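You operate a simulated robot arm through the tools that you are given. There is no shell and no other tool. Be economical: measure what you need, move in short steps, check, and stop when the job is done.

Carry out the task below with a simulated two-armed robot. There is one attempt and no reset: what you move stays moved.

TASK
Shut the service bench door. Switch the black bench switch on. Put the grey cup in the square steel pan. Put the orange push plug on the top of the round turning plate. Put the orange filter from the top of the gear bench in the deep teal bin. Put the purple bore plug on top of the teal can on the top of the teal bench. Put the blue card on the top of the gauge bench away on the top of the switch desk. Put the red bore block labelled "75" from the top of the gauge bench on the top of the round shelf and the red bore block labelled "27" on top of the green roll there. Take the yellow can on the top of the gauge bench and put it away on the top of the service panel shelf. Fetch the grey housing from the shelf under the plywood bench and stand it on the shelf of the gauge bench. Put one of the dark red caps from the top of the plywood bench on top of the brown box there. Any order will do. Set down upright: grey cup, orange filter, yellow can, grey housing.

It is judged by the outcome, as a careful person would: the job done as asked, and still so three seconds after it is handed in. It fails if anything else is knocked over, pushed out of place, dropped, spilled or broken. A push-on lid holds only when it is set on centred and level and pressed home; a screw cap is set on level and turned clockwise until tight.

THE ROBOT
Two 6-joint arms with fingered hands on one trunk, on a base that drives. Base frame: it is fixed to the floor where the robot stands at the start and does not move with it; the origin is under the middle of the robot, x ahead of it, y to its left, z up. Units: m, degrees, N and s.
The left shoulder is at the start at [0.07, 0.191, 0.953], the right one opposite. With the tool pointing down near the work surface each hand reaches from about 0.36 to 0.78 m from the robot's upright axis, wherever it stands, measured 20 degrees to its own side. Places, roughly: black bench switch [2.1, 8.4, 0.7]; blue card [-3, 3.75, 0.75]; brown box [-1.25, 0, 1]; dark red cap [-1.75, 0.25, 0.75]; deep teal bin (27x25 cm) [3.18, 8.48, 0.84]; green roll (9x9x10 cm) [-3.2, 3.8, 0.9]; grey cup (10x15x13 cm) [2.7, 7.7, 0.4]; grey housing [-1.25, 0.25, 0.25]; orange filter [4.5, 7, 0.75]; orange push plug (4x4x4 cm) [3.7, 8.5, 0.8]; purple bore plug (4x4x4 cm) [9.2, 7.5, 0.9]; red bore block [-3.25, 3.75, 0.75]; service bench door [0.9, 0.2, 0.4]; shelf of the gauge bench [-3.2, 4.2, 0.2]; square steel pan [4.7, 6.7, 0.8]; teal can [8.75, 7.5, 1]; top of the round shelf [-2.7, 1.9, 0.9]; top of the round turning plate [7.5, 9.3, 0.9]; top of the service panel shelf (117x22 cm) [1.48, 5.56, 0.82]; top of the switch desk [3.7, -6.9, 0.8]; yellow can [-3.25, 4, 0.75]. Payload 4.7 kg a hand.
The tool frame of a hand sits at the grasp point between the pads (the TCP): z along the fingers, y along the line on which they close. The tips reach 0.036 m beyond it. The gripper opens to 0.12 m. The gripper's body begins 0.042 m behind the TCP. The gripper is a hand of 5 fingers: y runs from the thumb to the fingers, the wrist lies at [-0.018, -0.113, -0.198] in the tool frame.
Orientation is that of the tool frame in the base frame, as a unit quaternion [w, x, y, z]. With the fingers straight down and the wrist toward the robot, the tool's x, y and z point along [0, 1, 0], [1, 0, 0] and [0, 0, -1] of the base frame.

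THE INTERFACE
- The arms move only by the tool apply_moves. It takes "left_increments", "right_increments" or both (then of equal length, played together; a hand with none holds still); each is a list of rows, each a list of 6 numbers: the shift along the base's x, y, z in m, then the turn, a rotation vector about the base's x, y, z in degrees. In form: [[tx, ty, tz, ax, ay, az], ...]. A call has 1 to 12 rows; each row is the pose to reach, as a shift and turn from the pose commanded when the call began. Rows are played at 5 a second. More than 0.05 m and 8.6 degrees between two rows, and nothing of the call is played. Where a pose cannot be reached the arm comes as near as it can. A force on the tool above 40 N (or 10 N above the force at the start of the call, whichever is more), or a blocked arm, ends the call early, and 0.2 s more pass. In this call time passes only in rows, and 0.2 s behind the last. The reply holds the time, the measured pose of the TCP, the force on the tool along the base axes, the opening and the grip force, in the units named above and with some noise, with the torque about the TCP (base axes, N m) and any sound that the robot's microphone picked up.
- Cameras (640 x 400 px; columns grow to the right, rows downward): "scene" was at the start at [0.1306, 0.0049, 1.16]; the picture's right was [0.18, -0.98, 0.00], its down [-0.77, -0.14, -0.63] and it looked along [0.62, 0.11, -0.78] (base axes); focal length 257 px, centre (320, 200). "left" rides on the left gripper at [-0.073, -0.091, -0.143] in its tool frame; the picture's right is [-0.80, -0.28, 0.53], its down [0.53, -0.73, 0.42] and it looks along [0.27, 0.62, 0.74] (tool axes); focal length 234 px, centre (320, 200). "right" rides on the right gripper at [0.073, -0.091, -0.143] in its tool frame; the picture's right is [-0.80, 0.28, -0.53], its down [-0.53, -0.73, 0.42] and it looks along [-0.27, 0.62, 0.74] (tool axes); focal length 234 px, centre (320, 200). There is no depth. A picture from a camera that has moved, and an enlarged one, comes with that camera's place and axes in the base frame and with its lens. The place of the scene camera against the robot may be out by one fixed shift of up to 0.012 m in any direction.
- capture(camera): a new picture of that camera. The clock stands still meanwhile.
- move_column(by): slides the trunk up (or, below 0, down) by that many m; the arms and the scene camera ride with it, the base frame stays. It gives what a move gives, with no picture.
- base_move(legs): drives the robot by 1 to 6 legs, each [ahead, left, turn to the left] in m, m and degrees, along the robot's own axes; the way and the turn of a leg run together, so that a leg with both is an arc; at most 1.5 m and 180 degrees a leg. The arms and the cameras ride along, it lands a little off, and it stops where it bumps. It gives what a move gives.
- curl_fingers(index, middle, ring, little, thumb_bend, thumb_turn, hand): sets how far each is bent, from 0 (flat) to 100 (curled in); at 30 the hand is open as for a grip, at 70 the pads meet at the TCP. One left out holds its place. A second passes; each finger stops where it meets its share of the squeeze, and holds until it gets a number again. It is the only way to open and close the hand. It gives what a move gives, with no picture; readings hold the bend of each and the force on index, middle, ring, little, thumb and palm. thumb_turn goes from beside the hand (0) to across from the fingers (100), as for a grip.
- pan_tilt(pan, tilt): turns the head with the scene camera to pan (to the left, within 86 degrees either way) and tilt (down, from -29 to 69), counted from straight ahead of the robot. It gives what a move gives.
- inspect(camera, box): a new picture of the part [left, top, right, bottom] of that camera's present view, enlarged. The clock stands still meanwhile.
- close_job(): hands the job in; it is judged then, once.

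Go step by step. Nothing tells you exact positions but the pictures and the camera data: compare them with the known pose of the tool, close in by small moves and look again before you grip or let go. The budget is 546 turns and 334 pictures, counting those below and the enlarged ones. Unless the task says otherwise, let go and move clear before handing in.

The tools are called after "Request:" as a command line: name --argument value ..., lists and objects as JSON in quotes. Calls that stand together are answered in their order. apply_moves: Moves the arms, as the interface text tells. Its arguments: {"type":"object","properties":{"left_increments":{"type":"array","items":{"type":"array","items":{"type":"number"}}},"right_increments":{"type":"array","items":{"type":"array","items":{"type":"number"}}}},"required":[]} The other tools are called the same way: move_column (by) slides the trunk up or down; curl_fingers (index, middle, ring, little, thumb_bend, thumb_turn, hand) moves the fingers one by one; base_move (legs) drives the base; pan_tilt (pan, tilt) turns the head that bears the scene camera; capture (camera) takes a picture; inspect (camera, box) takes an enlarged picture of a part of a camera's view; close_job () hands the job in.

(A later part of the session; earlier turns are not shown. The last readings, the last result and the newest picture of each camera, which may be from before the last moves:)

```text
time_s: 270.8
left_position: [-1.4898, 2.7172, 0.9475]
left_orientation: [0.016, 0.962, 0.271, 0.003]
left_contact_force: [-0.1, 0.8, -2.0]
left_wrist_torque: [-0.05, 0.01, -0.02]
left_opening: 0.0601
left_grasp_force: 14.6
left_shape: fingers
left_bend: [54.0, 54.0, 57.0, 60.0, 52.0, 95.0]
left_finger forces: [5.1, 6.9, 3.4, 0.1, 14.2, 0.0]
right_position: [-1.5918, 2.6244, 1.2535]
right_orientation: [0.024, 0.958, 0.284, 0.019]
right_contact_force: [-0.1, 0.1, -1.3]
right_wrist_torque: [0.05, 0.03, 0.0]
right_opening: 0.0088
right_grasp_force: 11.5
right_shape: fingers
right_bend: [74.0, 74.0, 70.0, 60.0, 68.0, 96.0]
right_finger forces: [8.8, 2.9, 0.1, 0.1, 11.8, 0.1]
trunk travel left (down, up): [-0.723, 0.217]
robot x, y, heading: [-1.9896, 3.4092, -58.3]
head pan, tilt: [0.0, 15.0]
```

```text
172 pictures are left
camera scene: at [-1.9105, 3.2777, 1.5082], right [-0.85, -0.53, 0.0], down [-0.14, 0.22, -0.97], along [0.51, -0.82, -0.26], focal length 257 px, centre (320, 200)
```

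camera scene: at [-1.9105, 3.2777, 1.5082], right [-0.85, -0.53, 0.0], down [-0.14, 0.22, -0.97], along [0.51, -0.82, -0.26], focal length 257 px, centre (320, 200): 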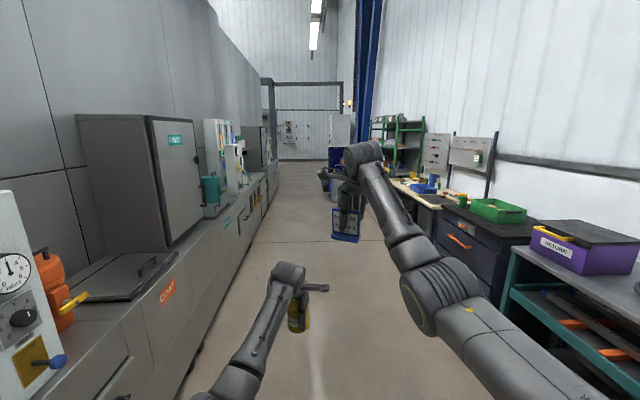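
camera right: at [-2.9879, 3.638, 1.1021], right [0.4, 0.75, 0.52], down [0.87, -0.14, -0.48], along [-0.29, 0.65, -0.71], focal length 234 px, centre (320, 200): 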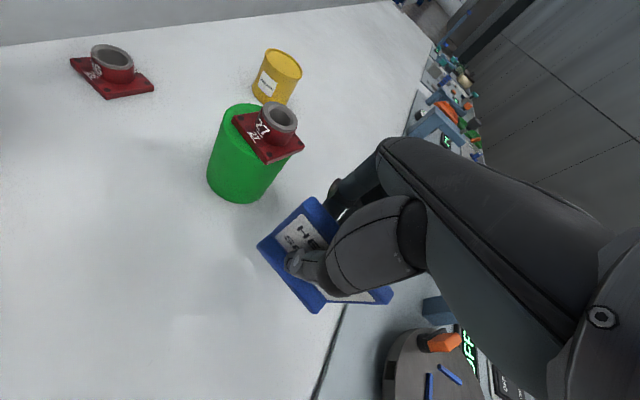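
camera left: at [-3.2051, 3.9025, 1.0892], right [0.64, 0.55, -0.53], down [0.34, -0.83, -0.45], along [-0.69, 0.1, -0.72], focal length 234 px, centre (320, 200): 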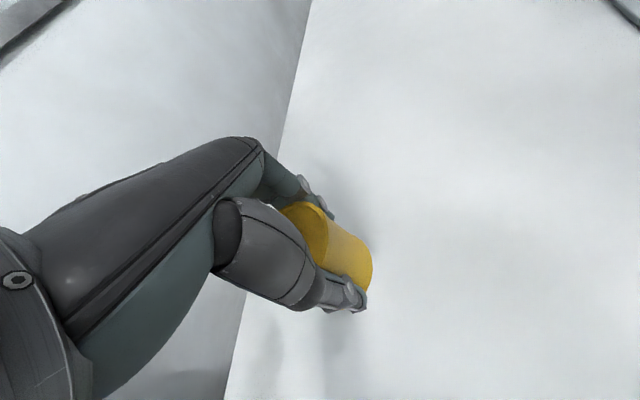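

The raise was refused but the base still moved, so the low can swept past the roll. I must check it: raise the left hand now and turn back to look.

Request:
apply_moves --left_increments '[[0, 0, 0.045, 0, 0, 0], [0, 0, 0.09, 0, 0, 0], [0, 0, 0.135, 0, 0, 0], [0, 0, 0.17, 0, 0, 0]]'

Request:
base_move --legs '[[0, 0, -125]]'

Request:
pan_tilt --pan -20 --tilt 35

Request:
capture --camera "scene"

```text
time_s: 271.8
left_position: [-1.4893, 2.7176, 1.1173]
left_orientation: [0.016, 0.962, 0.272, 0.002]
left_contact_force: [0.4, 0.0, -4.0]
left_wrist_torque: [-0.03, -0.01, 0.0]
left_opening: 0.0596
left_grasp_force: 15.0
left_shape: fingers
left_bend: [54.0, 54.0, 57.0, 60.0, 52.0, 95.0]
left_finger forces: [5.0, 7.0, 3.3, 0.0, 14.2, 0.0]
right_position: [-1.5922, 2.6257, 1.2553]
right_orientation: [0.024, 0.958, 0.284, 0.018]
right_contact_force: [0.9, 0.4, -0.8]
right_wrist_torque: [0.03, -0.03, -0.01]
right_opening: 0.009
right_grasp_force: 11.9
right_shape: fingers
right_bend: [74.0, 74.0, 70.0, 60.0, 68.0, 96.0]
right_finger forces: [8.8, 2.9, 0.1, 0.0, 12.0, 0.0]
trunk travel left (down, up): [-0.723, 0.217]
robot x, y, heading: [-1.9959, 3.4084, -58.1]
head pan, tilt: [0.0, 15.0]
```

```text
time_s: 277.6
left_position: [-2.8478, 3.3671, 1.1174]
left_orientation: [-0.01, -0.696, 0.717, 0.012]
left_contact_force: [-0.6, 0.2, -3.1]
left_wrist_torque: [0.02, 0.05, -0.01]
left_opening: 0.0593
left_grasp_force: 13.6
left_shape: fingers
left_bend: [54.0, 54.0, 58.0, 60.0, 52.0, 96.0]
left_finger forces: [4.7, 6.4, 3.2, 0.0, 12.9, 0.1]
right_position: [-2.868, 3.5051, 1.2534]
right_orientation: [-0.028, -0.706, 0.708, 0.011]
right_contact_force: [-0.2, -1.1, -1.9]
right_wrist_torque: [0.0, -0.03, 0.04]
right_opening: 0.0082
right_grasp_force: 10.8
right_shape: fingers
right_bend: [74.0, 74.0, 70.0, 60.0, 69.0, 96.0]
right_finger forces: [8.2, 2.8, 0.0, 0.0, 11.1, 0.0]
trunk travel left (down, up): [-0.723, 0.217]
robot x, y, heading: [-1.9946, 3.4082, 178.6]
head pan, tilt: [0.0, 15.0]
```

```text
time_s: 278.4
left_position: [-2.8479, 3.3665, 1.1159]
left_orientation: [-0.01, -0.696, 0.718, 0.013]
left_contact_force: [-0.1, -0.8, -5.1]
left_wrist_torque: [0.01, 0.04, -0.03]
left_opening: 0.0591
left_grasp_force: 13.5
left_shape: fingers
left_bend: [54.0, 54.0, 58.0, 60.0, 52.0, 96.0]
left_finger forces: [4.8, 6.4, 3.1, 0.0, 13.0, 0.1]
right_position: [-2.8679, 3.5044, 1.2534]
right_orientation: [-0.027, -0.706, 0.708, 0.011]
right_contact_force: [0.3, 0.3, -0.6]
right_wrist_torque: [0.0, -0.03, 0.01]
right_opening: 0.0082
right_grasp_force: 11.2
right_shape: fingers
right_bend: [74.0, 74.0, 70.0, 60.0, 69.0, 96.0]
right_finger forces: [8.1, 2.7, 0.0, 0.1, 11.1, 0.1]
trunk travel left (down, up): [-0.723, 0.217]
robot x, y, heading: [-1.9911, 3.4085, 178.7]
head pan, tilt: [-20.0, 35.0]
```

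```text
171 pictures are left
camera scene: at [-2.1206, 3.4334, 1.4763], right [0.36, 0.93, 0.0], down [0.53, -0.21, -0.82], along [-0.76, 0.3, -0.57], focal length 257 px, centre (320, 200)
```

scene: 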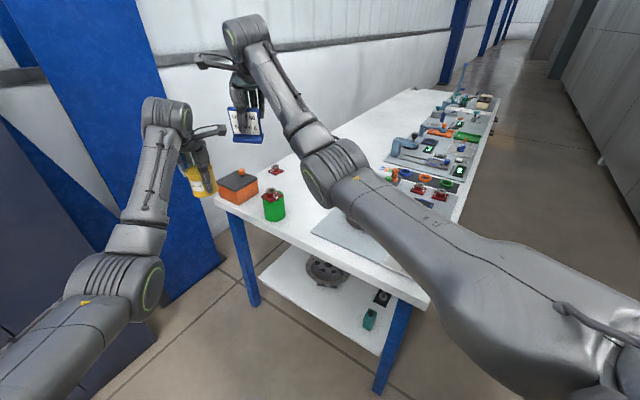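

The roll (with 27 still on top, upright) was dragged about 0.3 m to the table's front edge. I'll look closely before putting it back.

Request:
inspect --camera "scene" --box '[200, 140, 360, 260]'

```text
3.33 times, centred on (280, 200) of scene
camera zoom: at [-2.1206, 3.4334, 1.4763], right [0.36, 0.93, 0.0], down [0.53, -0.21, -0.82], along [-0.76, 0.3, -0.57], focal length 855 px, centre (453, 200)
```

zoom: 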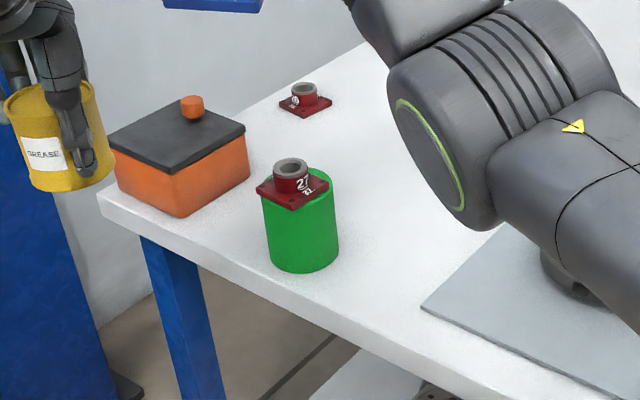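

I'll push it back the way it came using the flat backs of the left fingers (holding the can), from the near end. First I'll reposition the base at heading ~132° behind the roll.

Request:
base_move --legs '[[0, 0, -46.5], [-0.26, 0, 0], [0, 0.56, 0]]'

Request:
pan_tilt --pan 0 --tilt 45

Request:
capture --camera "left"

Request:
capture --camera "scene"

```text
time_s: 285.4
left_position: [-2.8606, 3.4329, 1.1175]
left_orientation: [-0.004, -0.35, 0.936, 0.016]
left_contact_force: [-0.5, -0.7, -3.5]
left_wrist_torque: [0.05, -0.02, 0.01]
left_opening: 0.0589
left_grasp_force: 13.3
left_shape: fingers
left_bend: [54.0, 55.0, 58.0, 60.0, 52.0, 96.0]
left_finger forces: [4.7, 6.3, 3.1, 0.0, 12.8, 0.0]
right_position: [-2.7738, 3.5427, 1.254]
right_orientation: [-0.02, -0.363, 0.931, 0.022]
right_contact_force: [0.1, 0.3, -0.6]
right_wrist_torque: [-0.01, 0.03, -0.01]
right_opening: 0.0079
right_grasp_force: 11.1
right_shape: fingers
right_bend: [74.0, 74.0, 70.0, 60.0, 69.0, 96.0]
right_finger forces: [8.0, 2.6, 0.0, 0.0, 10.8, 0.0]
trunk travel left (down, up): [-0.723, 0.217]
robot x, y, heading: [-2.2481, 2.8332, 131.6]
head pan, tilt: [-20.0, 35.0]
```

```text
time_s: 286.2
left_position: [-2.8599, 3.4328, 1.1168]
left_orientation: [-0.005, -0.35, 0.937, 0.016]
left_contact_force: [0.6, 0.0, -3.7]
left_wrist_torque: [0.04, 0.0, -0.01]
left_opening: 0.0586
left_grasp_force: 13.3
left_shape: fingers
left_bend: [54.0, 55.0, 58.0, 60.0, 52.0, 96.0]
left_finger forces: [4.9, 6.4, 3.2, 0.0, 12.6, 0.1]
right_position: [-2.7732, 3.5418, 1.2534]
right_orientation: [-0.021, -0.362, 0.932, 0.022]
right_contact_force: [0.1, 1.4, -0.1]
right_wrist_torque: [-0.01, 0.0, 0.02]
right_opening: 0.008
right_grasp_force: 11.1
right_shape: fingers
right_bend: [74.0, 74.0, 70.0, 60.0, 69.0, 96.0]
right_finger forces: [8.0, 2.6, 0.1, 0.0, 10.8, 0.0]
trunk travel left (down, up): [-0.723, 0.217]
robot x, y, heading: [-2.2486, 2.8361, 131.7]
head pan, tilt: [0.0, 45.0]
```

```text
169 pictures are left
camera left: at [-2.7438, 3.4078, 1.2579], right [0.78, 0.33, -0.53], down [0.07, -0.89, -0.45], along [-0.62, 0.31, -0.72], focal length 234 px, centre (320, 200)
```

left: 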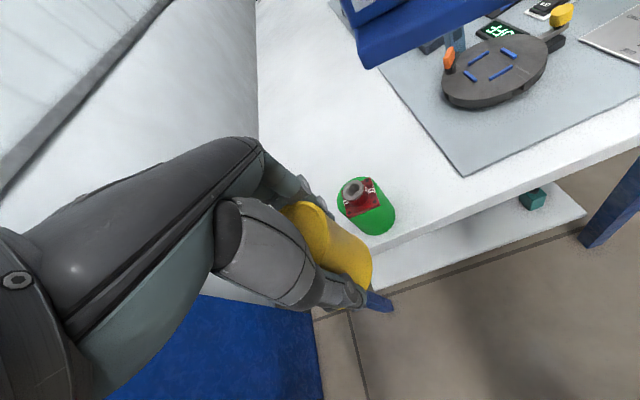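

```text
168 pictures are left
camera scene: at [-2.3318, 2.9252, 1.4615], right [0.75, 0.66, 0.0], down [0.47, -0.53, -0.71], along [-0.47, 0.53, -0.71], focal length 257 px, centre (320, 200)
```

scene: 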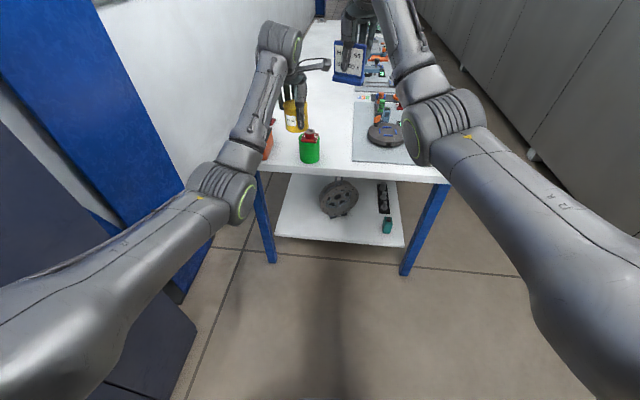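

Roll at ≈(-2.945, 3.558); target direction 134.7°. I'll align, lower the fingers behind it, and check.

Request:
base_move --legs '[[0, 0, 3], [0, -0.074, 0]]'

Request:
move_column --by -0.222

Request:
capture --camera "left"

Request:
capture --camera "scene"

```text
time_s: 287.6
left_position: [-2.842, 3.4489, 1.1151]
left_orientation: [-0.004, -0.375, 0.927, 0.016]
left_contact_force: [0.6, 0.3, -3.8]
left_wrist_torque: [0.05, 0.01, 0.0]
left_opening: 0.0588
left_grasp_force: 13.3
left_shape: fingers
left_bend: [55.0, 55.0, 58.0, 60.0, 52.0, 96.0]
left_finger forces: [4.7, 6.4, 3.1, 0.0, 12.7, 0.0]
right_position: [-2.7604, 3.5621, 1.2538]
right_orientation: [-0.021, -0.387, 0.922, 0.022]
right_contact_force: [-0.8, 0.4, -1.5]
right_wrist_torque: [0.0, 0.0, 0.03]
right_opening: 0.0076
right_grasp_force: 10.5
right_shape: fingers
right_bend: [74.0, 74.0, 70.0, 60.0, 69.0, 96.0]
right_finger forces: [7.9, 2.8, 0.1, 0.0, 10.7, 0.1]
trunk travel left (down, up): [-0.723, 0.217]
robot x, y, heading: [-2.1995, 2.8834, 134.7]
head pan, tilt: [0.0, 45.0]
```

```text
time_s: 290.0
left_position: [-2.8412, 3.4494, 0.8949]
left_orientation: [-0.004, -0.375, 0.927, 0.016]
left_contact_force: [0.7, -0.1, -4.2]
left_wrist_torque: [0.06, -0.02, 0.02]
left_opening: 0.0589
left_grasp_force: 13.1
left_shape: fingers
left_bend: [55.0, 55.0, 58.0, 60.0, 52.0, 96.0]
left_finger forces: [4.8, 6.5, 3.1, 0.0, 12.8, 0.0]
right_position: [-2.7608, 3.5628, 1.0314]
right_orientation: [-0.022, -0.387, 0.921, 0.021]
right_contact_force: [-0.5, -0.4, -0.6]
right_wrist_torque: [0.0, -0.03, 0.01]
right_opening: 0.0079
right_grasp_force: 10.6
right_shape: fingers
right_bend: [74.0, 74.0, 70.0, 60.0, 69.0, 96.0]
right_finger forces: [7.9, 2.6, 0.0, 0.1, 10.9, 0.0]
trunk travel left (down, up): [-0.501, 0.439]
robot x, y, heading: [-2.1957, 2.8854, 134.7]
head pan, tilt: [0.0, 45.0]
```

```text
167 pictures are left
camera left: at [-2.7227, 3.4304, 1.036], right [0.76, 0.37, -0.53], down [0.12, -0.89, -0.45], along [-0.64, 0.28, -0.72], focal length 234 px, centre (320, 200)
```

left: 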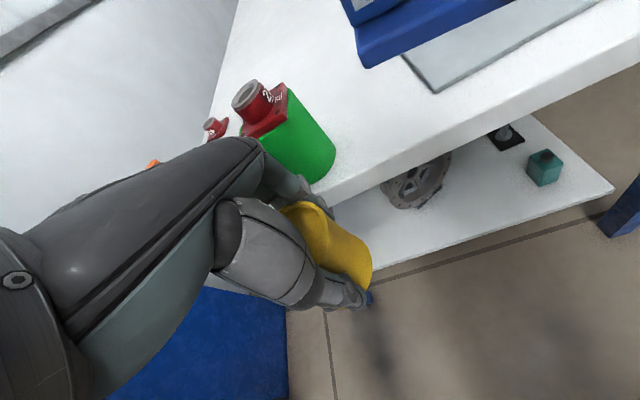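

```text
166 pictures are left
camera scene: at [-2.2855, 2.9703, 1.2395], right [0.71, 0.7, 0.0], down [0.5, -0.5, -0.71], along [-0.5, 0.5, -0.71], focal length 257 px, centre (320, 200)
```

scene: 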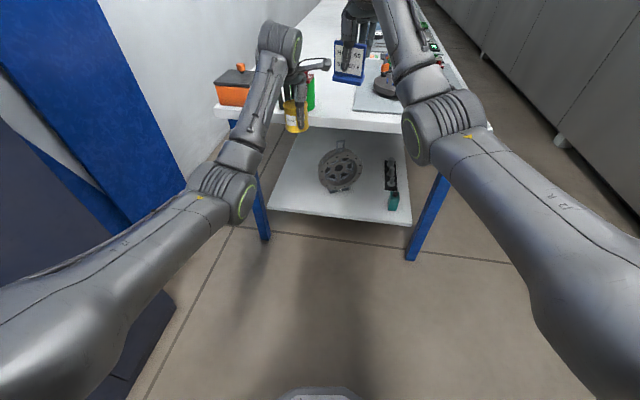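

Pushing risks sliding the block off since the knuckles would meet it first. Safer: set the can down on a free spot, then use the left hand to move block and roll properly. I'll raise and go over to (-2.95, 3.75).

Request:
move_column --by 0.222

Request:
base_move --legs '[[0, -0.134, 0], [0.29, 0, 0]]'

Request:
apply_moves --left_increments '[[0, 0, -0.045, 0, 0, 0], [0, 0, -0.09, 0, 0, 0], [0, 0, -0.12, 0, 0, 0]]'

Request:
capture --camera "left"

Request:
capture --camera "scene"

```text
time_s: 292.4
left_position: [-2.8401, 3.4484, 1.117]
left_orientation: [-0.004, -0.376, 0.927, 0.015]
left_contact_force: [-0.5, 0.0, -3.3]
left_wrist_torque: [0.05, -0.01, 0.02]
left_opening: 0.0593
left_grasp_force: 13.4
left_shape: fingers
left_bend: [55.0, 55.0, 58.0, 60.0, 52.0, 96.0]
left_finger forces: [4.7, 6.5, 3.0, 0.0, 12.7, 0.0]
right_position: [-2.7602, 3.562, 1.2539]
right_orientation: [-0.021, -0.388, 0.921, 0.022]
right_contact_force: [-0.7, 0.2, -1.0]
right_wrist_torque: [0.03, -0.01, -0.05]
right_opening: 0.0079
right_grasp_force: 11.3
right_shape: fingers
right_bend: [74.0, 74.0, 70.0, 60.0, 69.0, 96.0]
right_finger forces: [8.0, 2.8, 0.0, 0.1, 10.9, 0.0]
trunk travel left (down, up): [-0.723, 0.217]
robot x, y, heading: [-2.1993, 2.8869, 134.6]
head pan, tilt: [0.0, 45.0]
```

```text
time_s: 295.2
left_position: [-2.95, 3.743, 1.1175]
left_orientation: [-0.005, -0.378, 0.926, 0.016]
left_contact_force: [-0.7, -0.3, -3.3]
left_wrist_torque: [0.02, -0.02, -0.02]
left_opening: 0.0591
left_grasp_force: 13.5
left_shape: fingers
left_bend: [55.0, 55.0, 58.0, 60.0, 52.0, 96.0]
left_finger forces: [4.7, 6.3, 3.1, 0.0, 12.9, 0.1]
right_position: [-2.8715, 3.8563, 1.2537]
right_orientation: [-0.022, -0.391, 0.92, 0.023]
right_contact_force: [0.5, -0.6, -0.7]
right_wrist_torque: [0.02, 0.01, -0.02]
right_opening: 0.0078
right_grasp_force: 10.6
right_shape: fingers
right_bend: [74.0, 74.0, 70.0, 60.0, 69.0, 96.0]
right_finger forces: [8.0, 2.6, 0.0, 0.0, 10.9, 0.1]
trunk travel left (down, up): [-0.723, 0.217]
robot x, y, heading: [-2.3029, 3.1836, 135.0]
head pan, tilt: [0.0, 45.0]
```

```text
time_s: 296.0
left_position: [-2.9507, 3.7441, 0.9954]
left_orientation: [-0.005, -0.378, 0.926, 0.016]
left_contact_force: [-0.3, 0.3, -3.9]
left_wrist_torque: [0.04, -0.03, 0.0]
left_opening: 0.059
left_grasp_force: 13.7
left_shape: fingers
left_bend: [55.0, 55.0, 58.0, 60.0, 52.0, 96.0]
left_finger forces: [4.6, 6.4, 3.0, 0.1, 12.8, 0.1]
right_position: [-2.8709, 3.8567, 1.2522]
right_orientation: [-0.02, -0.391, 0.92, 0.021]
right_contact_force: [-1.4, 0.8, -0.9]
right_wrist_torque: [0.0, 0.02, -0.04]
right_opening: 0.0081
right_grasp_force: 10.3
right_shape: fingers
right_bend: [74.0, 74.0, 70.0, 60.0, 69.0, 96.0]
right_finger forces: [8.0, 2.7, 0.1, 0.0, 10.9, 0.1]
trunk travel left (down, up): [-0.723, 0.217]
robot x, y, heading: [-2.3047, 3.1794, 134.9]
head pan, tilt: [0.0, 45.0]
```

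```text
165 pictures are left
camera left: at [-2.8331, 3.7261, 1.1361], right [0.76, 0.38, -0.53], down [0.12, -0.88, -0.45], along [-0.64, 0.28, -0.72], focal length 234 px, centre (320, 200)
```

left: 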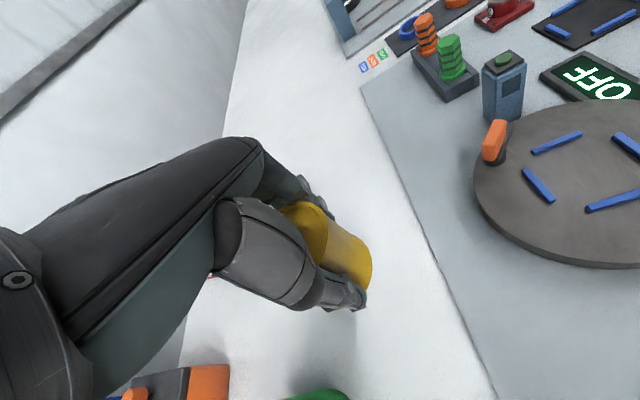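

```text
164 pictures are left
camera scene: at [-2.3941, 3.2676, 1.4614], right [0.71, 0.71, 0.0], down [0.5, -0.5, -0.71], along [-0.5, 0.5, -0.71], focal length 257 px, centre (320, 200)
```

scene: 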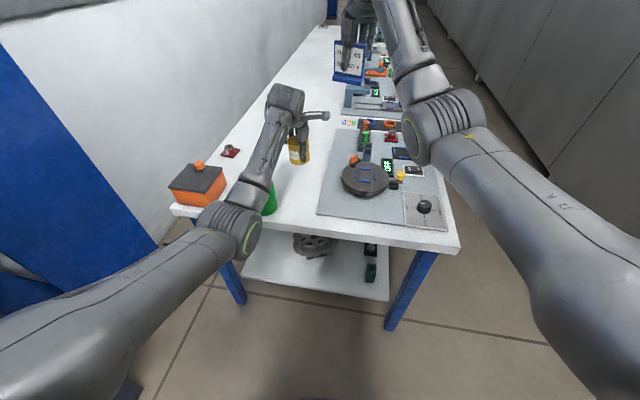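

The forearm would pass close above the roll here; I'll shift back 12 cm and right 3 cm so the can is set beside it instead.

Request:
base_move --legs '[[0, -0.03, 0], [-0.12, 0, 0]]'

Request:
apply_moves --left_increments '[[0, 0, -0.04, 0, 0, 0], [0, 0, -0.08, 0, 0, 0], [0, 0, -0.105, 0, 0, 0]]'

Request:
capture --camera "left"

Request:
capture --camera "scene"

```text
time_s: 297.7
left_position: [-2.8449, 3.6835, 0.9942]
left_orientation: [-0.006, -0.378, 0.926, 0.015]
left_contact_force: [-1.2, 0.2, -3.5]
left_wrist_torque: [0.0, -0.01, 0.02]
left_opening: 0.0589
left_grasp_force: 13.1
left_shape: fingers
left_bend: [55.0, 55.0, 58.0, 60.0, 52.0, 96.0]
left_finger forces: [4.7, 6.4, 3.0, 0.0, 12.8, 0.0]
right_position: [-2.7651, 3.7962, 1.2528]
right_orientation: [-0.021, -0.389, 0.921, 0.021]
right_contact_force: [0.3, 0.4, -0.9]
right_wrist_torque: [-0.03, 0.03, 0.03]
right_opening: 0.008
right_grasp_force: 10.4
right_shape: fingers
right_bend: [74.0, 74.0, 70.0, 60.0, 69.0, 96.0]
right_finger forces: [7.9, 2.7, 0.0, 0.0, 10.9, 0.0]
trunk travel left (down, up): [-0.723, 0.217]
robot x, y, heading: [-2.1982, 3.1168, 134.9]
head pan, tilt: [0.0, 45.0]
```

```text
time_s: 298.5
left_position: [-2.8439, 3.6811, 0.89]
left_orientation: [-0.004, -0.377, 0.926, 0.016]
left_contact_force: [-0.1, 0.7, -2.6]
left_wrist_torque: [0.0, -0.01, 0.01]
left_opening: 0.0587
left_grasp_force: 13.3
left_shape: fingers
left_bend: [55.0, 55.0, 58.0, 60.0, 52.0, 96.0]
left_finger forces: [4.7, 6.3, 3.1, 0.1, 12.6, 0.0]
right_position: [-2.7654, 3.7935, 1.2539]
right_orientation: [-0.022, -0.39, 0.92, 0.021]
right_contact_force: [0.5, 0.1, -0.7]
right_wrist_torque: [0.06, -0.03, 0.01]
right_opening: 0.0078
right_grasp_force: 11.4
right_shape: fingers
right_bend: [74.0, 74.0, 70.0, 60.0, 69.0, 96.0]
right_finger forces: [8.0, 2.8, 0.0, 0.0, 10.9, 0.0]
trunk travel left (down, up): [-0.723, 0.217]
robot x, y, heading: [-2.2004, 3.1178, 134.6]
head pan, tilt: [0.0, 45.0]
```

```text
163 pictures are left
camera left: at [-2.7261, 3.663, 1.0306], right [0.76, 0.38, -0.53], down [0.12, -0.88, -0.45], along [-0.64, 0.28, -0.72], focal length 234 px, centre (320, 200)
```

left: 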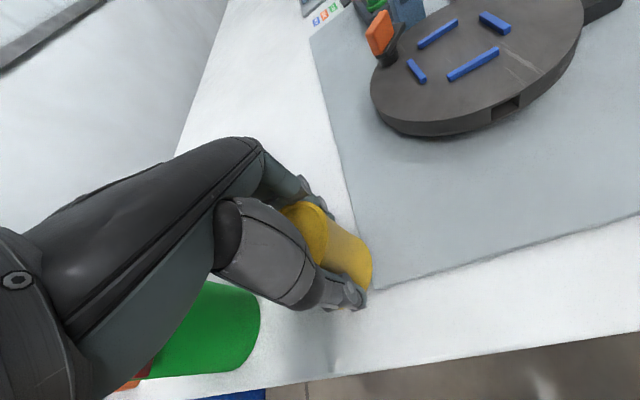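

```text
162 pictures are left
camera scene: at [-2.2878, 3.2035, 1.4616], right [0.71, 0.7, 0.0], down [0.5, -0.5, -0.71], along [-0.5, 0.5, -0.71], focal length 257 px, centre (320, 200)
```

scene: 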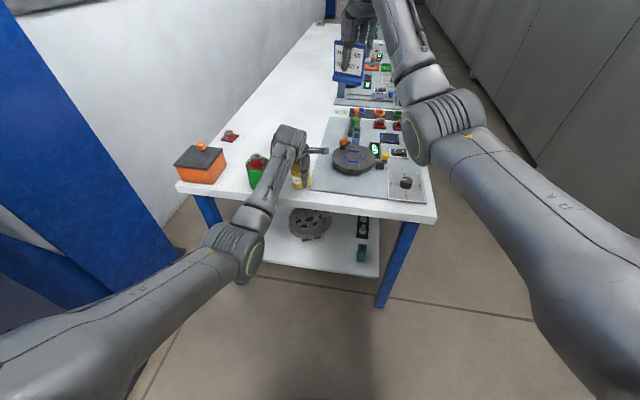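

The can is beside the roll, clear of the panel. I'll lower to the table and release.

Request:
apply_moves --left_increments '[[0, 0, -0.006, 0, 0, 0], [0, 0, -0.011, 0, 0, 0]]'

Request:
curl_fingers --hand "left" --index 45 --middle 45 --ring 45 --little 45 --thumb_bend 44

Request:
curl_fingers --hand "left" --index 30 --middle 30 --ring 30 --little 30 --thumb_bend 30

Request:
apply_moves --left_increments '[[0, 0, 0.045, 0, 0, 0], [0, 0, 0.09, 0, 0, 0], [0, 0, 0.135, 0, 0, 0], [0, 0, 0.18, 0, 0, 0]]'

Request:
capture --camera "left"

```text
time_s: 299.1
left_position: [-2.8454, 3.6804, 0.8827]
left_orientation: [-0.005, -0.378, 0.926, 0.018]
left_contact_force: [-5.4, -0.9, 13.3]
left_wrist_torque: [-0.06, -0.07, 0.05]
left_opening: 0.0585
left_grasp_force: 14.0
left_shape: fingers
left_bend: [55.0, 55.0, 58.0, 60.0, 52.0, 96.0]
left_finger forces: [5.0, 7.2, 3.9, 0.0, 12.1, 0.1]
right_position: [-2.7648, 3.792, 1.2558]
right_orientation: [-0.021, -0.39, 0.921, 0.022]
right_contact_force: [-1.2, 0.0, -2.3]
right_wrist_torque: [0.01, 0.0, 0.02]
right_opening: 0.008
right_grasp_force: 10.8
right_shape: fingers
right_bend: [74.0, 74.0, 70.0, 60.0, 69.0, 96.0]
right_finger forces: [8.0, 2.7, 0.0, 0.0, 11.0, 0.0]
trunk travel left (down, up): [-0.723, 0.217]
robot x, y, heading: [-2.1991, 3.1173, 135.0]
head pan, tilt: [0.0, 45.0]
```

```text
time_s: 300.1
left_position: [-2.8428, 3.681, 0.8793]
left_orientation: [-0.005, -0.378, 0.926, 0.016]
left_contact_force: [-0.2, -0.4, -0.3]
left_wrist_torque: [0.02, 0.04, 0.0]
left_opening: 0.0793
left_grasp_force: 0.0
left_shape: fingers
left_bend: [45.0, 45.0, 45.0, 45.0, 44.0, 97.0]
left_finger forces: [0.0, 0.0, 0.1, 0.1, 0.0, 0.0]
right_position: [-2.7643, 3.794, 1.2544]
right_orientation: [-0.022, -0.39, 0.92, 0.021]
right_contact_force: [0.6, 0.3, -1.4]
right_wrist_torque: [0.01, 0.03, 0.02]
right_opening: 0.0078
right_grasp_force: 10.0
right_shape: fingers
right_bend: [74.0, 74.0, 70.0, 60.0, 69.0, 96.0]
right_finger forces: [8.1, 2.7, 0.0, 0.0, 10.9, 0.0]
trunk travel left (down, up): [-0.723, 0.217]
robot x, y, heading: [-2.2021, 3.1208, 134.9]
head pan, tilt: [0.0, 45.0]
```

```text
time_s: 301.1
left_position: [-2.8435, 3.6802, 0.879]
left_orientation: [-0.004, -0.378, 0.926, 0.016]
left_contact_force: [1.2, -0.7, 0.3]
left_wrist_torque: [-0.01, -0.03, -0.02]
left_opening: 0.1219
left_grasp_force: 0.1
left_shape: fingers
left_bend: [30.0, 30.0, 30.0, 30.0, 30.0, 97.0]
left_finger forces: [0.0, 0.1, 0.1, 0.0, 0.0, 0.1]
right_position: [-2.7638, 3.7927, 1.2535]
right_orientation: [-0.021, -0.389, 0.921, 0.022]
right_contact_force: [0.8, -0.1, -1.4]
right_wrist_torque: [-0.02, -0.05, 0.01]
right_opening: 0.008
right_grasp_force: 10.8
right_shape: fingers
right_bend: [74.0, 74.0, 70.0, 60.0, 69.0, 96.0]
right_finger forces: [8.0, 2.6, 0.0, 0.0, 10.9, 0.0]
trunk travel left (down, up): [-0.723, 0.217]
robot x, y, heading: [-2.2009, 3.1195, 134.4]
head pan, tilt: [0.0, 45.0]
```

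```text
time_s: 302.1
left_position: [-2.8448, 3.6791, 1.0563]
left_orientation: [-0.005, -0.377, 0.926, 0.015]
left_contact_force: [0.5, -0.5, -0.2]
left_wrist_torque: [0.03, 0.0, 0.01]
left_opening: 0.122
left_grasp_force: 0.1
left_shape: fingers
left_bend: [30.0, 30.0, 30.0, 30.0, 30.0, 97.0]
left_finger forces: [0.0, 0.1, 0.0, 0.1, 0.0, 0.0]
right_position: [-2.7649, 3.7939, 1.2544]
right_orientation: [-0.022, -0.39, 0.92, 0.021]
right_contact_force: [0.4, 1.0, -1.4]
right_wrist_torque: [0.01, 0.01, 0.0]
right_opening: 0.0077
right_grasp_force: 10.9
right_shape: fingers
right_bend: [74.0, 74.0, 70.0, 60.0, 69.0, 96.0]
right_finger forces: [8.0, 2.7, 0.1, 0.1, 10.9, 0.0]
trunk travel left (down, up): [-0.723, 0.217]
robot x, y, heading: [-2.1988, 3.1177, 134.7]
head pan, tilt: [0.0, 45.0]
```

```text
161 pictures are left
camera left: at [-2.7272, 3.6606, 1.1986], right [0.76, 0.38, -0.53], down [0.12, -0.89, -0.45], along [-0.64, 0.28, -0.72], focal length 234 px, centre (320, 200)
```

left: 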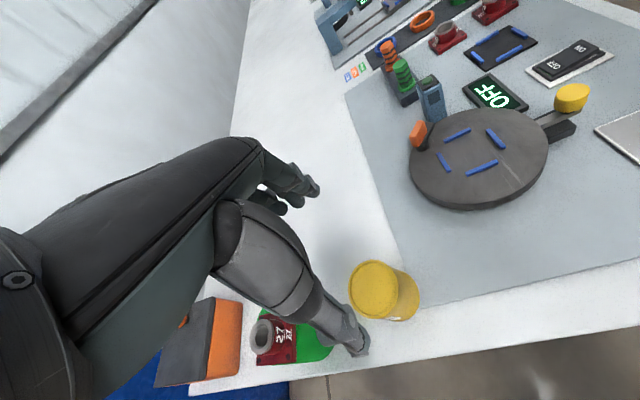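

The can stands upright. Now I'll bring the left hand over block 27 on the roll.

Request:
base_move --legs '[[-0.017, 0.134, 0]]'

Request:
capture --camera "left"

Request:
inspect --camera "scene" --box '[190, 100, 370, 260]'

```text
time_s: 303.4
left_position: [-2.9281, 3.5755, 1.0577]
left_orientation: [-0.005, -0.376, 0.926, 0.016]
left_contact_force: [0.0, 0.1, -0.2]
left_wrist_torque: [-0.05, -0.02, 0.03]
left_opening: 0.1222
left_grasp_force: 0.0
left_shape: fingers
left_bend: [30.0, 30.0, 30.0, 30.0, 30.0, 97.0]
left_finger forces: [0.0, 0.0, 0.1, 0.1, 0.0, 0.0]
right_position: [-2.8463, 3.6891, 1.2523]
right_orientation: [-0.021, -0.389, 0.921, 0.022]
right_contact_force: [0.5, 0.2, -1.2]
right_wrist_torque: [-0.02, 0.0, -0.02]
right_opening: 0.008
right_grasp_force: 11.1
right_shape: fingers
right_bend: [74.0, 74.0, 70.0, 60.0, 69.0, 96.0]
right_finger forces: [8.0, 2.7, 0.0, 0.0, 10.9, 0.0]
trunk travel left (down, up): [-0.723, 0.217]
robot x, y, heading: [-2.2873, 3.0132, 134.3]
head pan, tilt: [0.0, 45.0]
```

```text
160 pictures are left
camera left: at [-2.8098, 3.5562, 1.1981], right [0.76, 0.37, -0.53], down [0.12, -0.89, -0.45], along [-0.64, 0.28, -0.72], focal length 234 px, centre (320, 200)
```

left: 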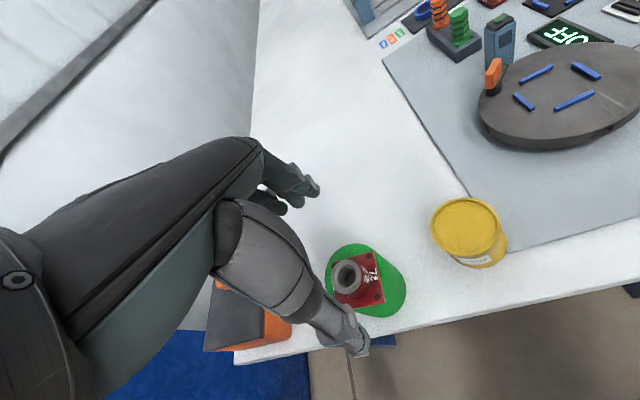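

```text
2.50 times, centred on (280, 180) of scene
camera zoom: at [-2.3706, 3.0979, 1.4615], right [0.71, 0.7, 0.0], down [0.5, -0.5, -0.71], along [-0.5, 0.5, -0.71], focal length 642 px, centre (420, 250)
```

zoom: 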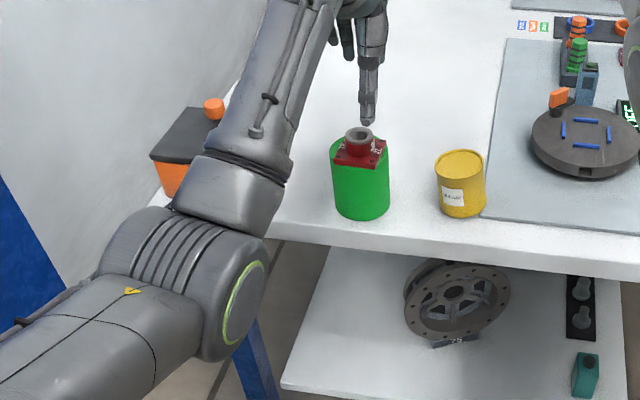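

Request:
apply_moves --left_increments '[[-0.007, -0.01, -0.035, 0, 0, 0], [-0.007, -0.01, -0.075, 0, 0, 0]]'

Request:
capture --camera "left"

```text
time_s: 304.0
left_position: [-2.9364, 3.5668, 0.9816]
left_orientation: [-0.004, -0.376, 0.926, 0.016]
left_contact_force: [-0.6, -0.4, -0.6]
left_wrist_torque: [-0.01, -0.04, -0.02]
left_opening: 0.122
left_grasp_force: 0.1
left_shape: fingers
left_bend: [30.0, 30.0, 30.0, 30.0, 30.0, 97.0]
left_finger forces: [0.1, 0.1, 0.1, 0.1, 0.1, 0.0]
right_position: [-2.8465, 3.6892, 1.2536]
right_orientation: [-0.021, -0.389, 0.921, 0.021]
right_contact_force: [-0.7, -0.1, -0.9]
right_wrist_torque: [-0.04, 0.0, 0.01]
right_opening: 0.0079
right_grasp_force: 10.7
right_shape: fingers
right_bend: [74.0, 74.0, 70.0, 60.0, 69.0, 96.0]
right_finger forces: [7.9, 2.7, 0.0, 0.0, 10.9, 0.1]
trunk travel left (down, up): [-0.723, 0.217]
robot x, y, heading: [-2.2841, 3.0148, 134.8]
head pan, tilt: [0.0, 45.0]
```

```text
158 pictures are left
camera left: at [-2.8184, 3.5478, 1.1225], right [0.76, 0.37, -0.53], down [0.12, -0.88, -0.45], along [-0.64, 0.28, -0.72], focal length 234 px, centre (320, 200)
```

left: 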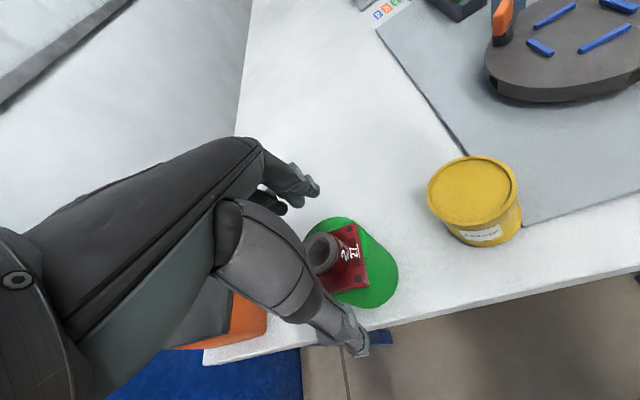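

Request:
curl_fingers --hand "left" --index 75 --middle 75 --ring 60 --little 60 --thumb_bend 75

Request:
apply_moves --left_increments '[[0, 0, 0.03, 0, 0, 0], [0, 0, 0.07, 0, 0, 0]]'

Request:
capture --camera "left"

```text
time_s: 305.0
left_position: [-2.9373, 3.5654, 0.9814]
left_orientation: [-0.004, -0.376, 0.926, 0.015]
left_contact_force: [0.2, -0.2, -0.9]
left_wrist_torque: [-0.01, -0.02, 0.0]
left_opening: 0.0218
left_grasp_force: 21.3
left_shape: fingers
left_bend: [72.0, 65.0, 60.0, 60.0, 64.0, 94.0]
left_finger forces: [9.7, 13.2, 0.1, 0.0, 19.2, 0.0]
right_position: [-2.8473, 3.6884, 1.2524]
right_orientation: [-0.022, -0.388, 0.921, 0.021]
right_contact_force: [-0.1, -0.4, -0.3]
right_wrist_torque: [0.01, 0.01, 0.03]
right_opening: 0.0079
right_grasp_force: 10.8
right_shape: fingers
right_bend: [74.0, 74.0, 70.0, 60.0, 69.0, 96.0]
right_finger forces: [8.1, 2.7, 0.1, 0.0, 11.0, 0.0]
trunk travel left (down, up): [-0.723, 0.217]
robot x, y, heading: [-2.2828, 3.0128, 134.8]
head pan, tilt: [0.0, 45.0]
```

```text
time_s: 305.6
left_position: [-2.9336, 3.5647, 1.0528]
left_orientation: [-0.005, -0.377, 0.926, 0.016]
left_contact_force: [0.7, 0.6, -3.8]
left_wrist_torque: [0.03, 0.06, 0.0]
left_opening: 0.0215
left_grasp_force: 20.4
left_shape: fingers
left_bend: [73.0, 65.0, 60.0, 60.0, 63.0, 94.0]
left_finger forces: [10.3, 12.1, 0.0, 0.0, 19.4, 0.0]
right_position: [-2.8454, 3.6881, 1.2528]
right_orientation: [-0.022, -0.388, 0.921, 0.021]
right_contact_force: [0.5, 0.3, 0.0]
right_wrist_torque: [0.03, -0.01, -0.01]
right_opening: 0.0078
right_grasp_force: 10.3
right_shape: fingers
right_bend: [74.0, 74.0, 70.0, 60.0, 69.0, 96.0]
right_finger forces: [8.0, 2.6, 0.0, 0.1, 11.0, 0.0]
trunk travel left (down, up): [-0.723, 0.217]
robot x, y, heading: [-2.2832, 3.01, 134.7]
head pan, tilt: [0.0, 45.0]
```

```text
157 pictures are left
camera left: at [-2.8157, 3.5465, 1.1934], right [0.76, 0.37, -0.53], down [0.12, -0.89, -0.45], along [-0.64, 0.28, -0.72], focal length 234 px, centre (320, 200)
```

left: 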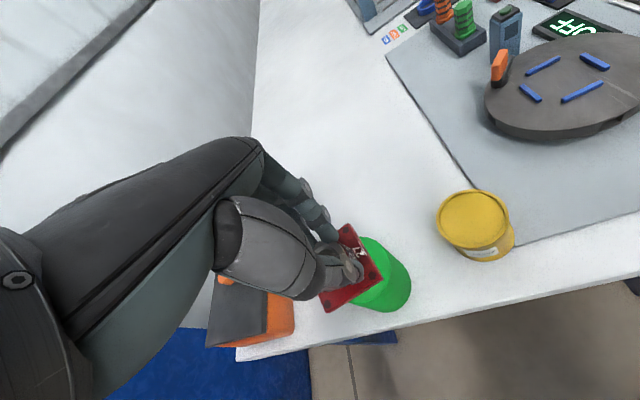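

Block held. I'll advance 16 cm and set it temporarily on the table ahead of the roll.

Request:
base_move --legs '[[0.17, 0, 0]]'

Request:
apply_moves --left_increments '[[0, 0, -0.045, 0, 0, 0], [0, 0, -0.09, 0, 0, 0], [0, 0, -0.135, 0, 0, 0], [0, 0, -0.155, 0, 0, 0], [0, 0, -0.165, 0, 0, 0]]'

Request:
capture --camera "left"

Request:
inspect --camera "scene" --box '[170, 80, 370, 260]'

```text
time_s: 307.1
left_position: [-3.0526, 3.6856, 1.0523]
left_orientation: [-0.005, -0.376, 0.926, 0.017]
left_contact_force: [-0.1, -0.7, -3.5]
left_wrist_torque: [0.05, 0.04, 0.03]
left_opening: 0.0215
left_grasp_force: 20.9
left_shape: fingers
left_bend: [73.0, 65.0, 60.0, 60.0, 63.0, 94.0]
left_finger forces: [10.3, 12.1, 0.0, 0.0, 19.3, 0.0]
right_position: [-2.9656, 3.8074, 1.2558]
right_orientation: [-0.022, -0.389, 0.921, 0.023]
right_contact_force: [0.3, -0.1, -1.3]
right_wrist_torque: [0.06, 0.01, 0.02]
right_opening: 0.0079
right_grasp_force: 10.6
right_shape: fingers
right_bend: [74.0, 74.0, 70.0, 60.0, 69.0, 96.0]
right_finger forces: [8.2, 2.8, 0.1, 0.1, 10.9, 0.1]
trunk travel left (down, up): [-0.723, 0.217]
robot x, y, heading: [-2.4062, 3.1317, 134.7]
head pan, tilt: [0.0, 45.0]
```

```text
time_s: 308.3
left_position: [-3.0529, 3.6863, 0.8854]
left_orientation: [-0.005, -0.376, 0.927, 0.016]
left_contact_force: [0.3, 0.5, -2.3]
left_wrist_torque: [0.01, 0.03, 0.01]
left_opening: 0.0216
left_grasp_force: 20.9
left_shape: fingers
left_bend: [73.0, 65.0, 60.0, 60.0, 63.0, 94.0]
left_finger forces: [10.3, 12.0, 0.1, 0.1, 19.2, 0.0]
right_position: [-2.9675, 3.8101, 1.2542]
right_orientation: [-0.022, -0.389, 0.921, 0.021]
right_contact_force: [0.2, -0.6, -0.8]
right_wrist_torque: [0.05, -0.03, -0.03]
right_opening: 0.0078
right_grasp_force: 10.7
right_shape: fingers
right_bend: [74.0, 74.0, 70.0, 60.0, 69.0, 96.0]
right_finger forces: [8.1, 2.7, 0.0, 0.0, 10.9, 0.0]
trunk travel left (down, up): [-0.723, 0.217]
robot x, y, heading: [-2.4001, 3.1263, 134.6]
head pan, tilt: [0.0, 45.0]
```

```text
156 pictures are left
camera left: at [-2.9346, 3.668, 1.0269], right [0.76, 0.37, -0.53], down [0.12, -0.89, -0.45], along [-0.64, 0.28, -0.72], focal length 234 px, centre (320, 200)
```

left: 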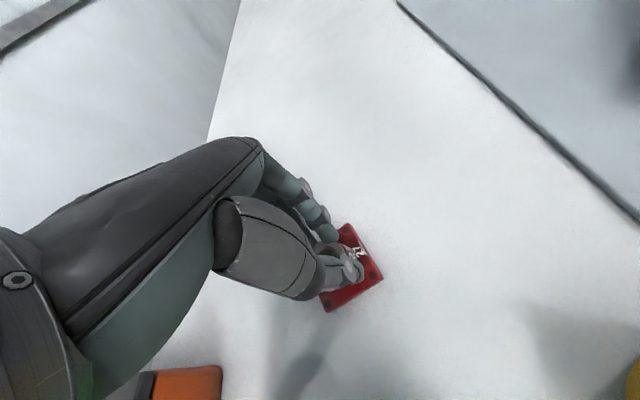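

```text
2.22 times, centred on (270, 170) of scene
camera zoom: at [-2.491, 3.2178, 1.4614], right [0.71, 0.7, 0.0], down [0.5, -0.5, -0.71], along [-0.5, 0.5, -0.71], focal length 570 px, centre (431, 267)
```

zoom: 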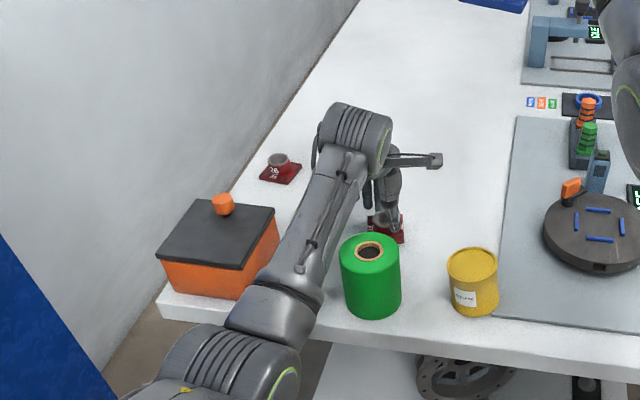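

Request:
apply_moves --left_increments '[[0, 0, -0.005, 0, 0, 0]]'

Request:
curl_fingers --hand "left" --index 58 --middle 55 --ring 50 --little 50 --thumb_bend 50

Request:
apply_moves --left_increments '[[0, 0, 0.045, 0, 0, 0], [0, 0, 0.09, 0, 0, 0], [0, 0, 0.135, 0, 0, 0], [0, 0, 0.17, 0, 0, 0]]'

Request:
base_move --legs '[[-0.18, 0, 0]]'

Request:
curl_fingers --hand "left" --index 30 --middle 30 --ring 30 --little 30 --thumb_bend 30

Request:
capture --camera "left"

```text
time_s: 308.7
left_position: [-3.0524, 3.6872, 0.8827]
left_orientation: [-0.004, -0.377, 0.926, 0.017]
left_contact_force: [-0.7, 0.0, 1.0]
left_wrist_torque: [0.01, -0.01, -0.01]
left_opening: 0.0211
left_grasp_force: 21.5
left_shape: fingers
left_bend: [73.0, 65.0, 60.0, 60.0, 64.0, 94.0]
left_finger forces: [10.8, 13.2, 0.0, 0.0, 18.9, 0.0]
right_position: [-2.9659, 3.8092, 1.2536]
right_orientation: [-0.021, -0.389, 0.921, 0.021]
right_contact_force: [0.6, 0.3, -0.8]
right_wrist_torque: [0.0, 0.05, 0.01]
right_opening: 0.0075
right_grasp_force: 11.3
right_shape: fingers
right_bend: [74.0, 74.0, 70.0, 60.0, 69.0, 96.0]
right_finger forces: [7.9, 2.7, 0.0, 0.1, 10.9, 0.1]
trunk travel left (down, up): [-0.723, 0.217]
robot x, y, heading: [-2.397, 3.1346, 134.6]
head pan, tilt: [0.0, 45.0]
```

```text
time_s: 309.7
left_position: [-3.0513, 3.6869, 0.8811]
left_orientation: [-0.005, -0.376, 0.927, 0.016]
left_contact_force: [0.2, -0.6, -0.3]
left_wrist_torque: [0.0, -0.02, 0.0]
left_opening: 0.0517
left_grasp_force: 0.0
left_shape: fingers
left_bend: [57.0, 55.0, 50.0, 50.0, 50.0, 97.0]
left_finger forces: [0.0, 0.0, 0.1, 0.0, 0.0, 0.1]
right_position: [-2.9676, 3.8077, 1.2544]
right_orientation: [-0.021, -0.389, 0.921, 0.02]
right_contact_force: [0.1, -0.8, -0.9]
right_wrist_torque: [-0.04, -0.01, -0.01]
right_opening: 0.0082
right_grasp_force: 10.7
right_shape: fingers
right_bend: [74.0, 74.0, 70.0, 60.0, 69.0, 96.0]
right_finger forces: [8.0, 2.7, 0.1, 0.0, 10.8, 0.0]
trunk travel left (down, up): [-0.723, 0.217]
robot x, y, heading: [-2.4038, 3.1315, 134.8]
head pan, tilt: [0.0, 45.0]
```

```text
time_s: 310.7
left_position: [-3.0513, 3.6861, 1.0533]
left_orientation: [-0.004, -0.376, 0.926, 0.016]
left_contact_force: [0.1, 0.1, 0.1]
left_wrist_torque: [0.04, 0.01, -0.01]
left_opening: 0.0521
left_grasp_force: 0.0
left_shape: fingers
left_bend: [57.0, 55.0, 50.0, 50.0, 50.0, 97.0]
left_finger forces: [0.0, 0.2, 0.0, 0.0, 0.0, 0.0]
right_position: [-2.9649, 3.8076, 1.255]
right_orientation: [-0.021, -0.388, 0.921, 0.021]
right_contact_force: [-0.4, 0.1, -1.2]
right_wrist_torque: [0.0, 0.01, 0.06]
right_opening: 0.008
right_grasp_force: 10.6
right_shape: fingers
right_bend: [74.0, 74.0, 70.0, 60.0, 69.0, 96.0]
right_finger forces: [8.0, 2.7, 0.0, 0.1, 10.9, 0.0]
trunk travel left (down, up): [-0.723, 0.217]
robot x, y, heading: [-2.4089, 3.1338, 134.6]
head pan, tilt: [0.0, 45.0]
```

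```text
time_s: 312.2
left_position: [-2.9266, 3.5612, 1.0502]
left_orientation: [-0.005, -0.376, 0.926, 0.015]
left_contact_force: [0.3, -0.4, 0.3]
left_wrist_torque: [0.01, -0.01, 0.01]
left_opening: 0.0521
left_grasp_force: 0.0
left_shape: fingers
left_bend: [57.0, 55.0, 50.0, 50.0, 50.0, 97.0]
left_finger forces: [0.0, 0.0, 0.1, 0.0, 0.0, 0.0]
right_position: [-2.8411, 3.6828, 1.2528]
right_orientation: [-0.021, -0.388, 0.921, 0.021]
right_contact_force: [-1.0, -0.9, -1.4]
right_wrist_torque: [0.02, -0.01, -0.05]
right_opening: 0.0079
right_grasp_force: 10.7
right_shape: fingers
right_bend: [74.0, 74.0, 70.0, 60.0, 69.0, 96.0]
right_finger forces: [8.0, 2.8, 0.0, 0.1, 11.0, 0.0]
trunk travel left (down, up): [-0.723, 0.217]
robot x, y, heading: [-2.2787, 3.0003, 135.1]
head pan, tilt: [0.0, 45.0]
```

```text
time_s: 313.2
left_position: [-2.9264, 3.56, 1.052]
left_orientation: [-0.004, -0.376, 0.926, 0.015]
left_contact_force: [0.9, 0.7, 0.1]
left_wrist_torque: [-0.04, -0.03, 0.03]
left_opening: 0.1218
left_grasp_force: 0.1
left_shape: fingers
left_bend: [30.0, 30.0, 30.0, 30.0, 30.0, 97.0]
left_finger forces: [0.0, 0.1, 0.1, 0.0, 0.1, 0.1]
right_position: [-2.8402, 3.682, 1.2532]
right_orientation: [-0.021, -0.389, 0.921, 0.02]
right_contact_force: [-0.2, -0.7, -0.8]
right_wrist_torque: [-0.01, 0.01, -0.03]
right_opening: 0.0079
right_grasp_force: 10.9
right_shape: fingers
right_bend: [74.0, 74.0, 70.0, 60.0, 69.0, 96.0]
right_finger forces: [8.1, 2.7, 0.0, 0.1, 10.9, 0.1]
trunk travel left (down, up): [-0.723, 0.217]
robot x, y, heading: [-2.277, 3.0025, 134.9]
head pan, tilt: [0.0, 45.0]
```

```text
154 pictures are left
camera left: at [-2.808, 3.5413, 1.1927], right [0.76, 0.37, -0.53], down [0.12, -0.89, -0.45], along [-0.64, 0.28, -0.72], focal length 234 px, centre (320, 200)
```

left: 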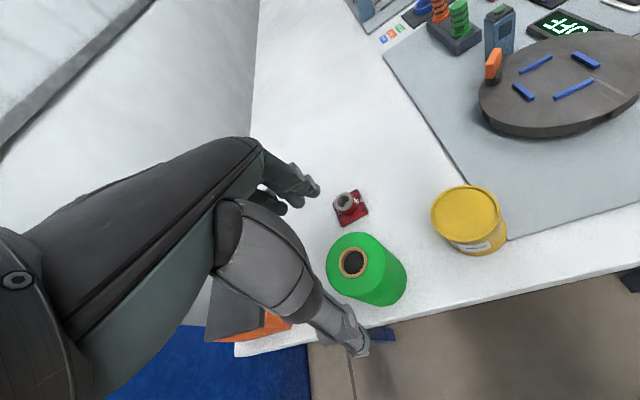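

Roll centre ≈(-2.957, 3.570). I'll centre the hand and go down around it.

Request:
apply_moves --left_increments '[[-0.031, 0.01, 0, 0, 0, 0], [-0.031, 0.01, -0.045, 0, 0, 0], [-0.031, 0.01, -0.085, 0, 0, 0]]'

Request:
capture --camera "left"

```text
time_s: 314.0
left_position: [-2.9565, 3.5687, 0.9692]
left_orientation: [-0.005, -0.376, 0.926, 0.016]
left_contact_force: [-0.4, 0.3, 0.3]
left_wrist_torque: [-0.03, 0.02, -0.03]
left_opening: 0.1221
left_grasp_force: 0.0
left_shape: fingers
left_bend: [30.0, 30.0, 30.0, 30.0, 30.0, 98.0]
left_finger forces: [0.0, 0.0, 0.0, 0.0, 0.1, 0.1]
right_position: [-2.8394, 3.6813, 1.2538]
right_orientation: [-0.021, -0.388, 0.921, 0.022]
right_contact_force: [-0.1, -0.3, -0.8]
right_wrist_torque: [-0.01, -0.01, 0.03]
right_opening: 0.008
right_grasp_force: 11.3
right_shape: fingers
right_bend: [74.0, 74.0, 70.0, 60.0, 69.0, 96.0]
right_finger forces: [8.0, 2.8, 0.0, 0.0, 10.9, 0.0]
trunk travel left (down, up): [-0.723, 0.217]
robot x, y, heading: [-2.2761, 3.0048, 134.6]
head pan, tilt: [0.0, 45.0]
```

```text
153 pictures are left
camera left: at [-2.8386, 3.5497, 1.1095], right [0.76, 0.37, -0.53], down [0.12, -0.88, -0.45], along [-0.64, 0.28, -0.72], focal length 234 px, centre (320, 200)
```

left: 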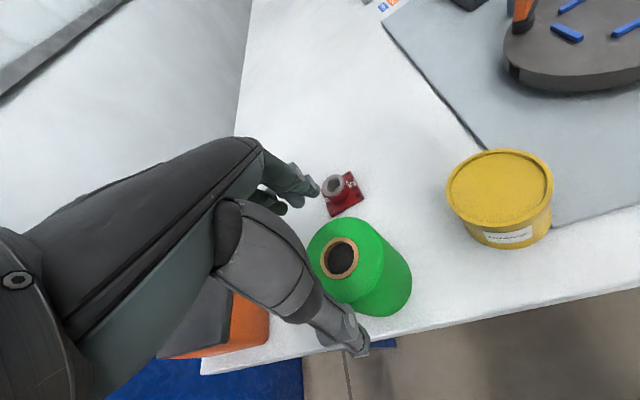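

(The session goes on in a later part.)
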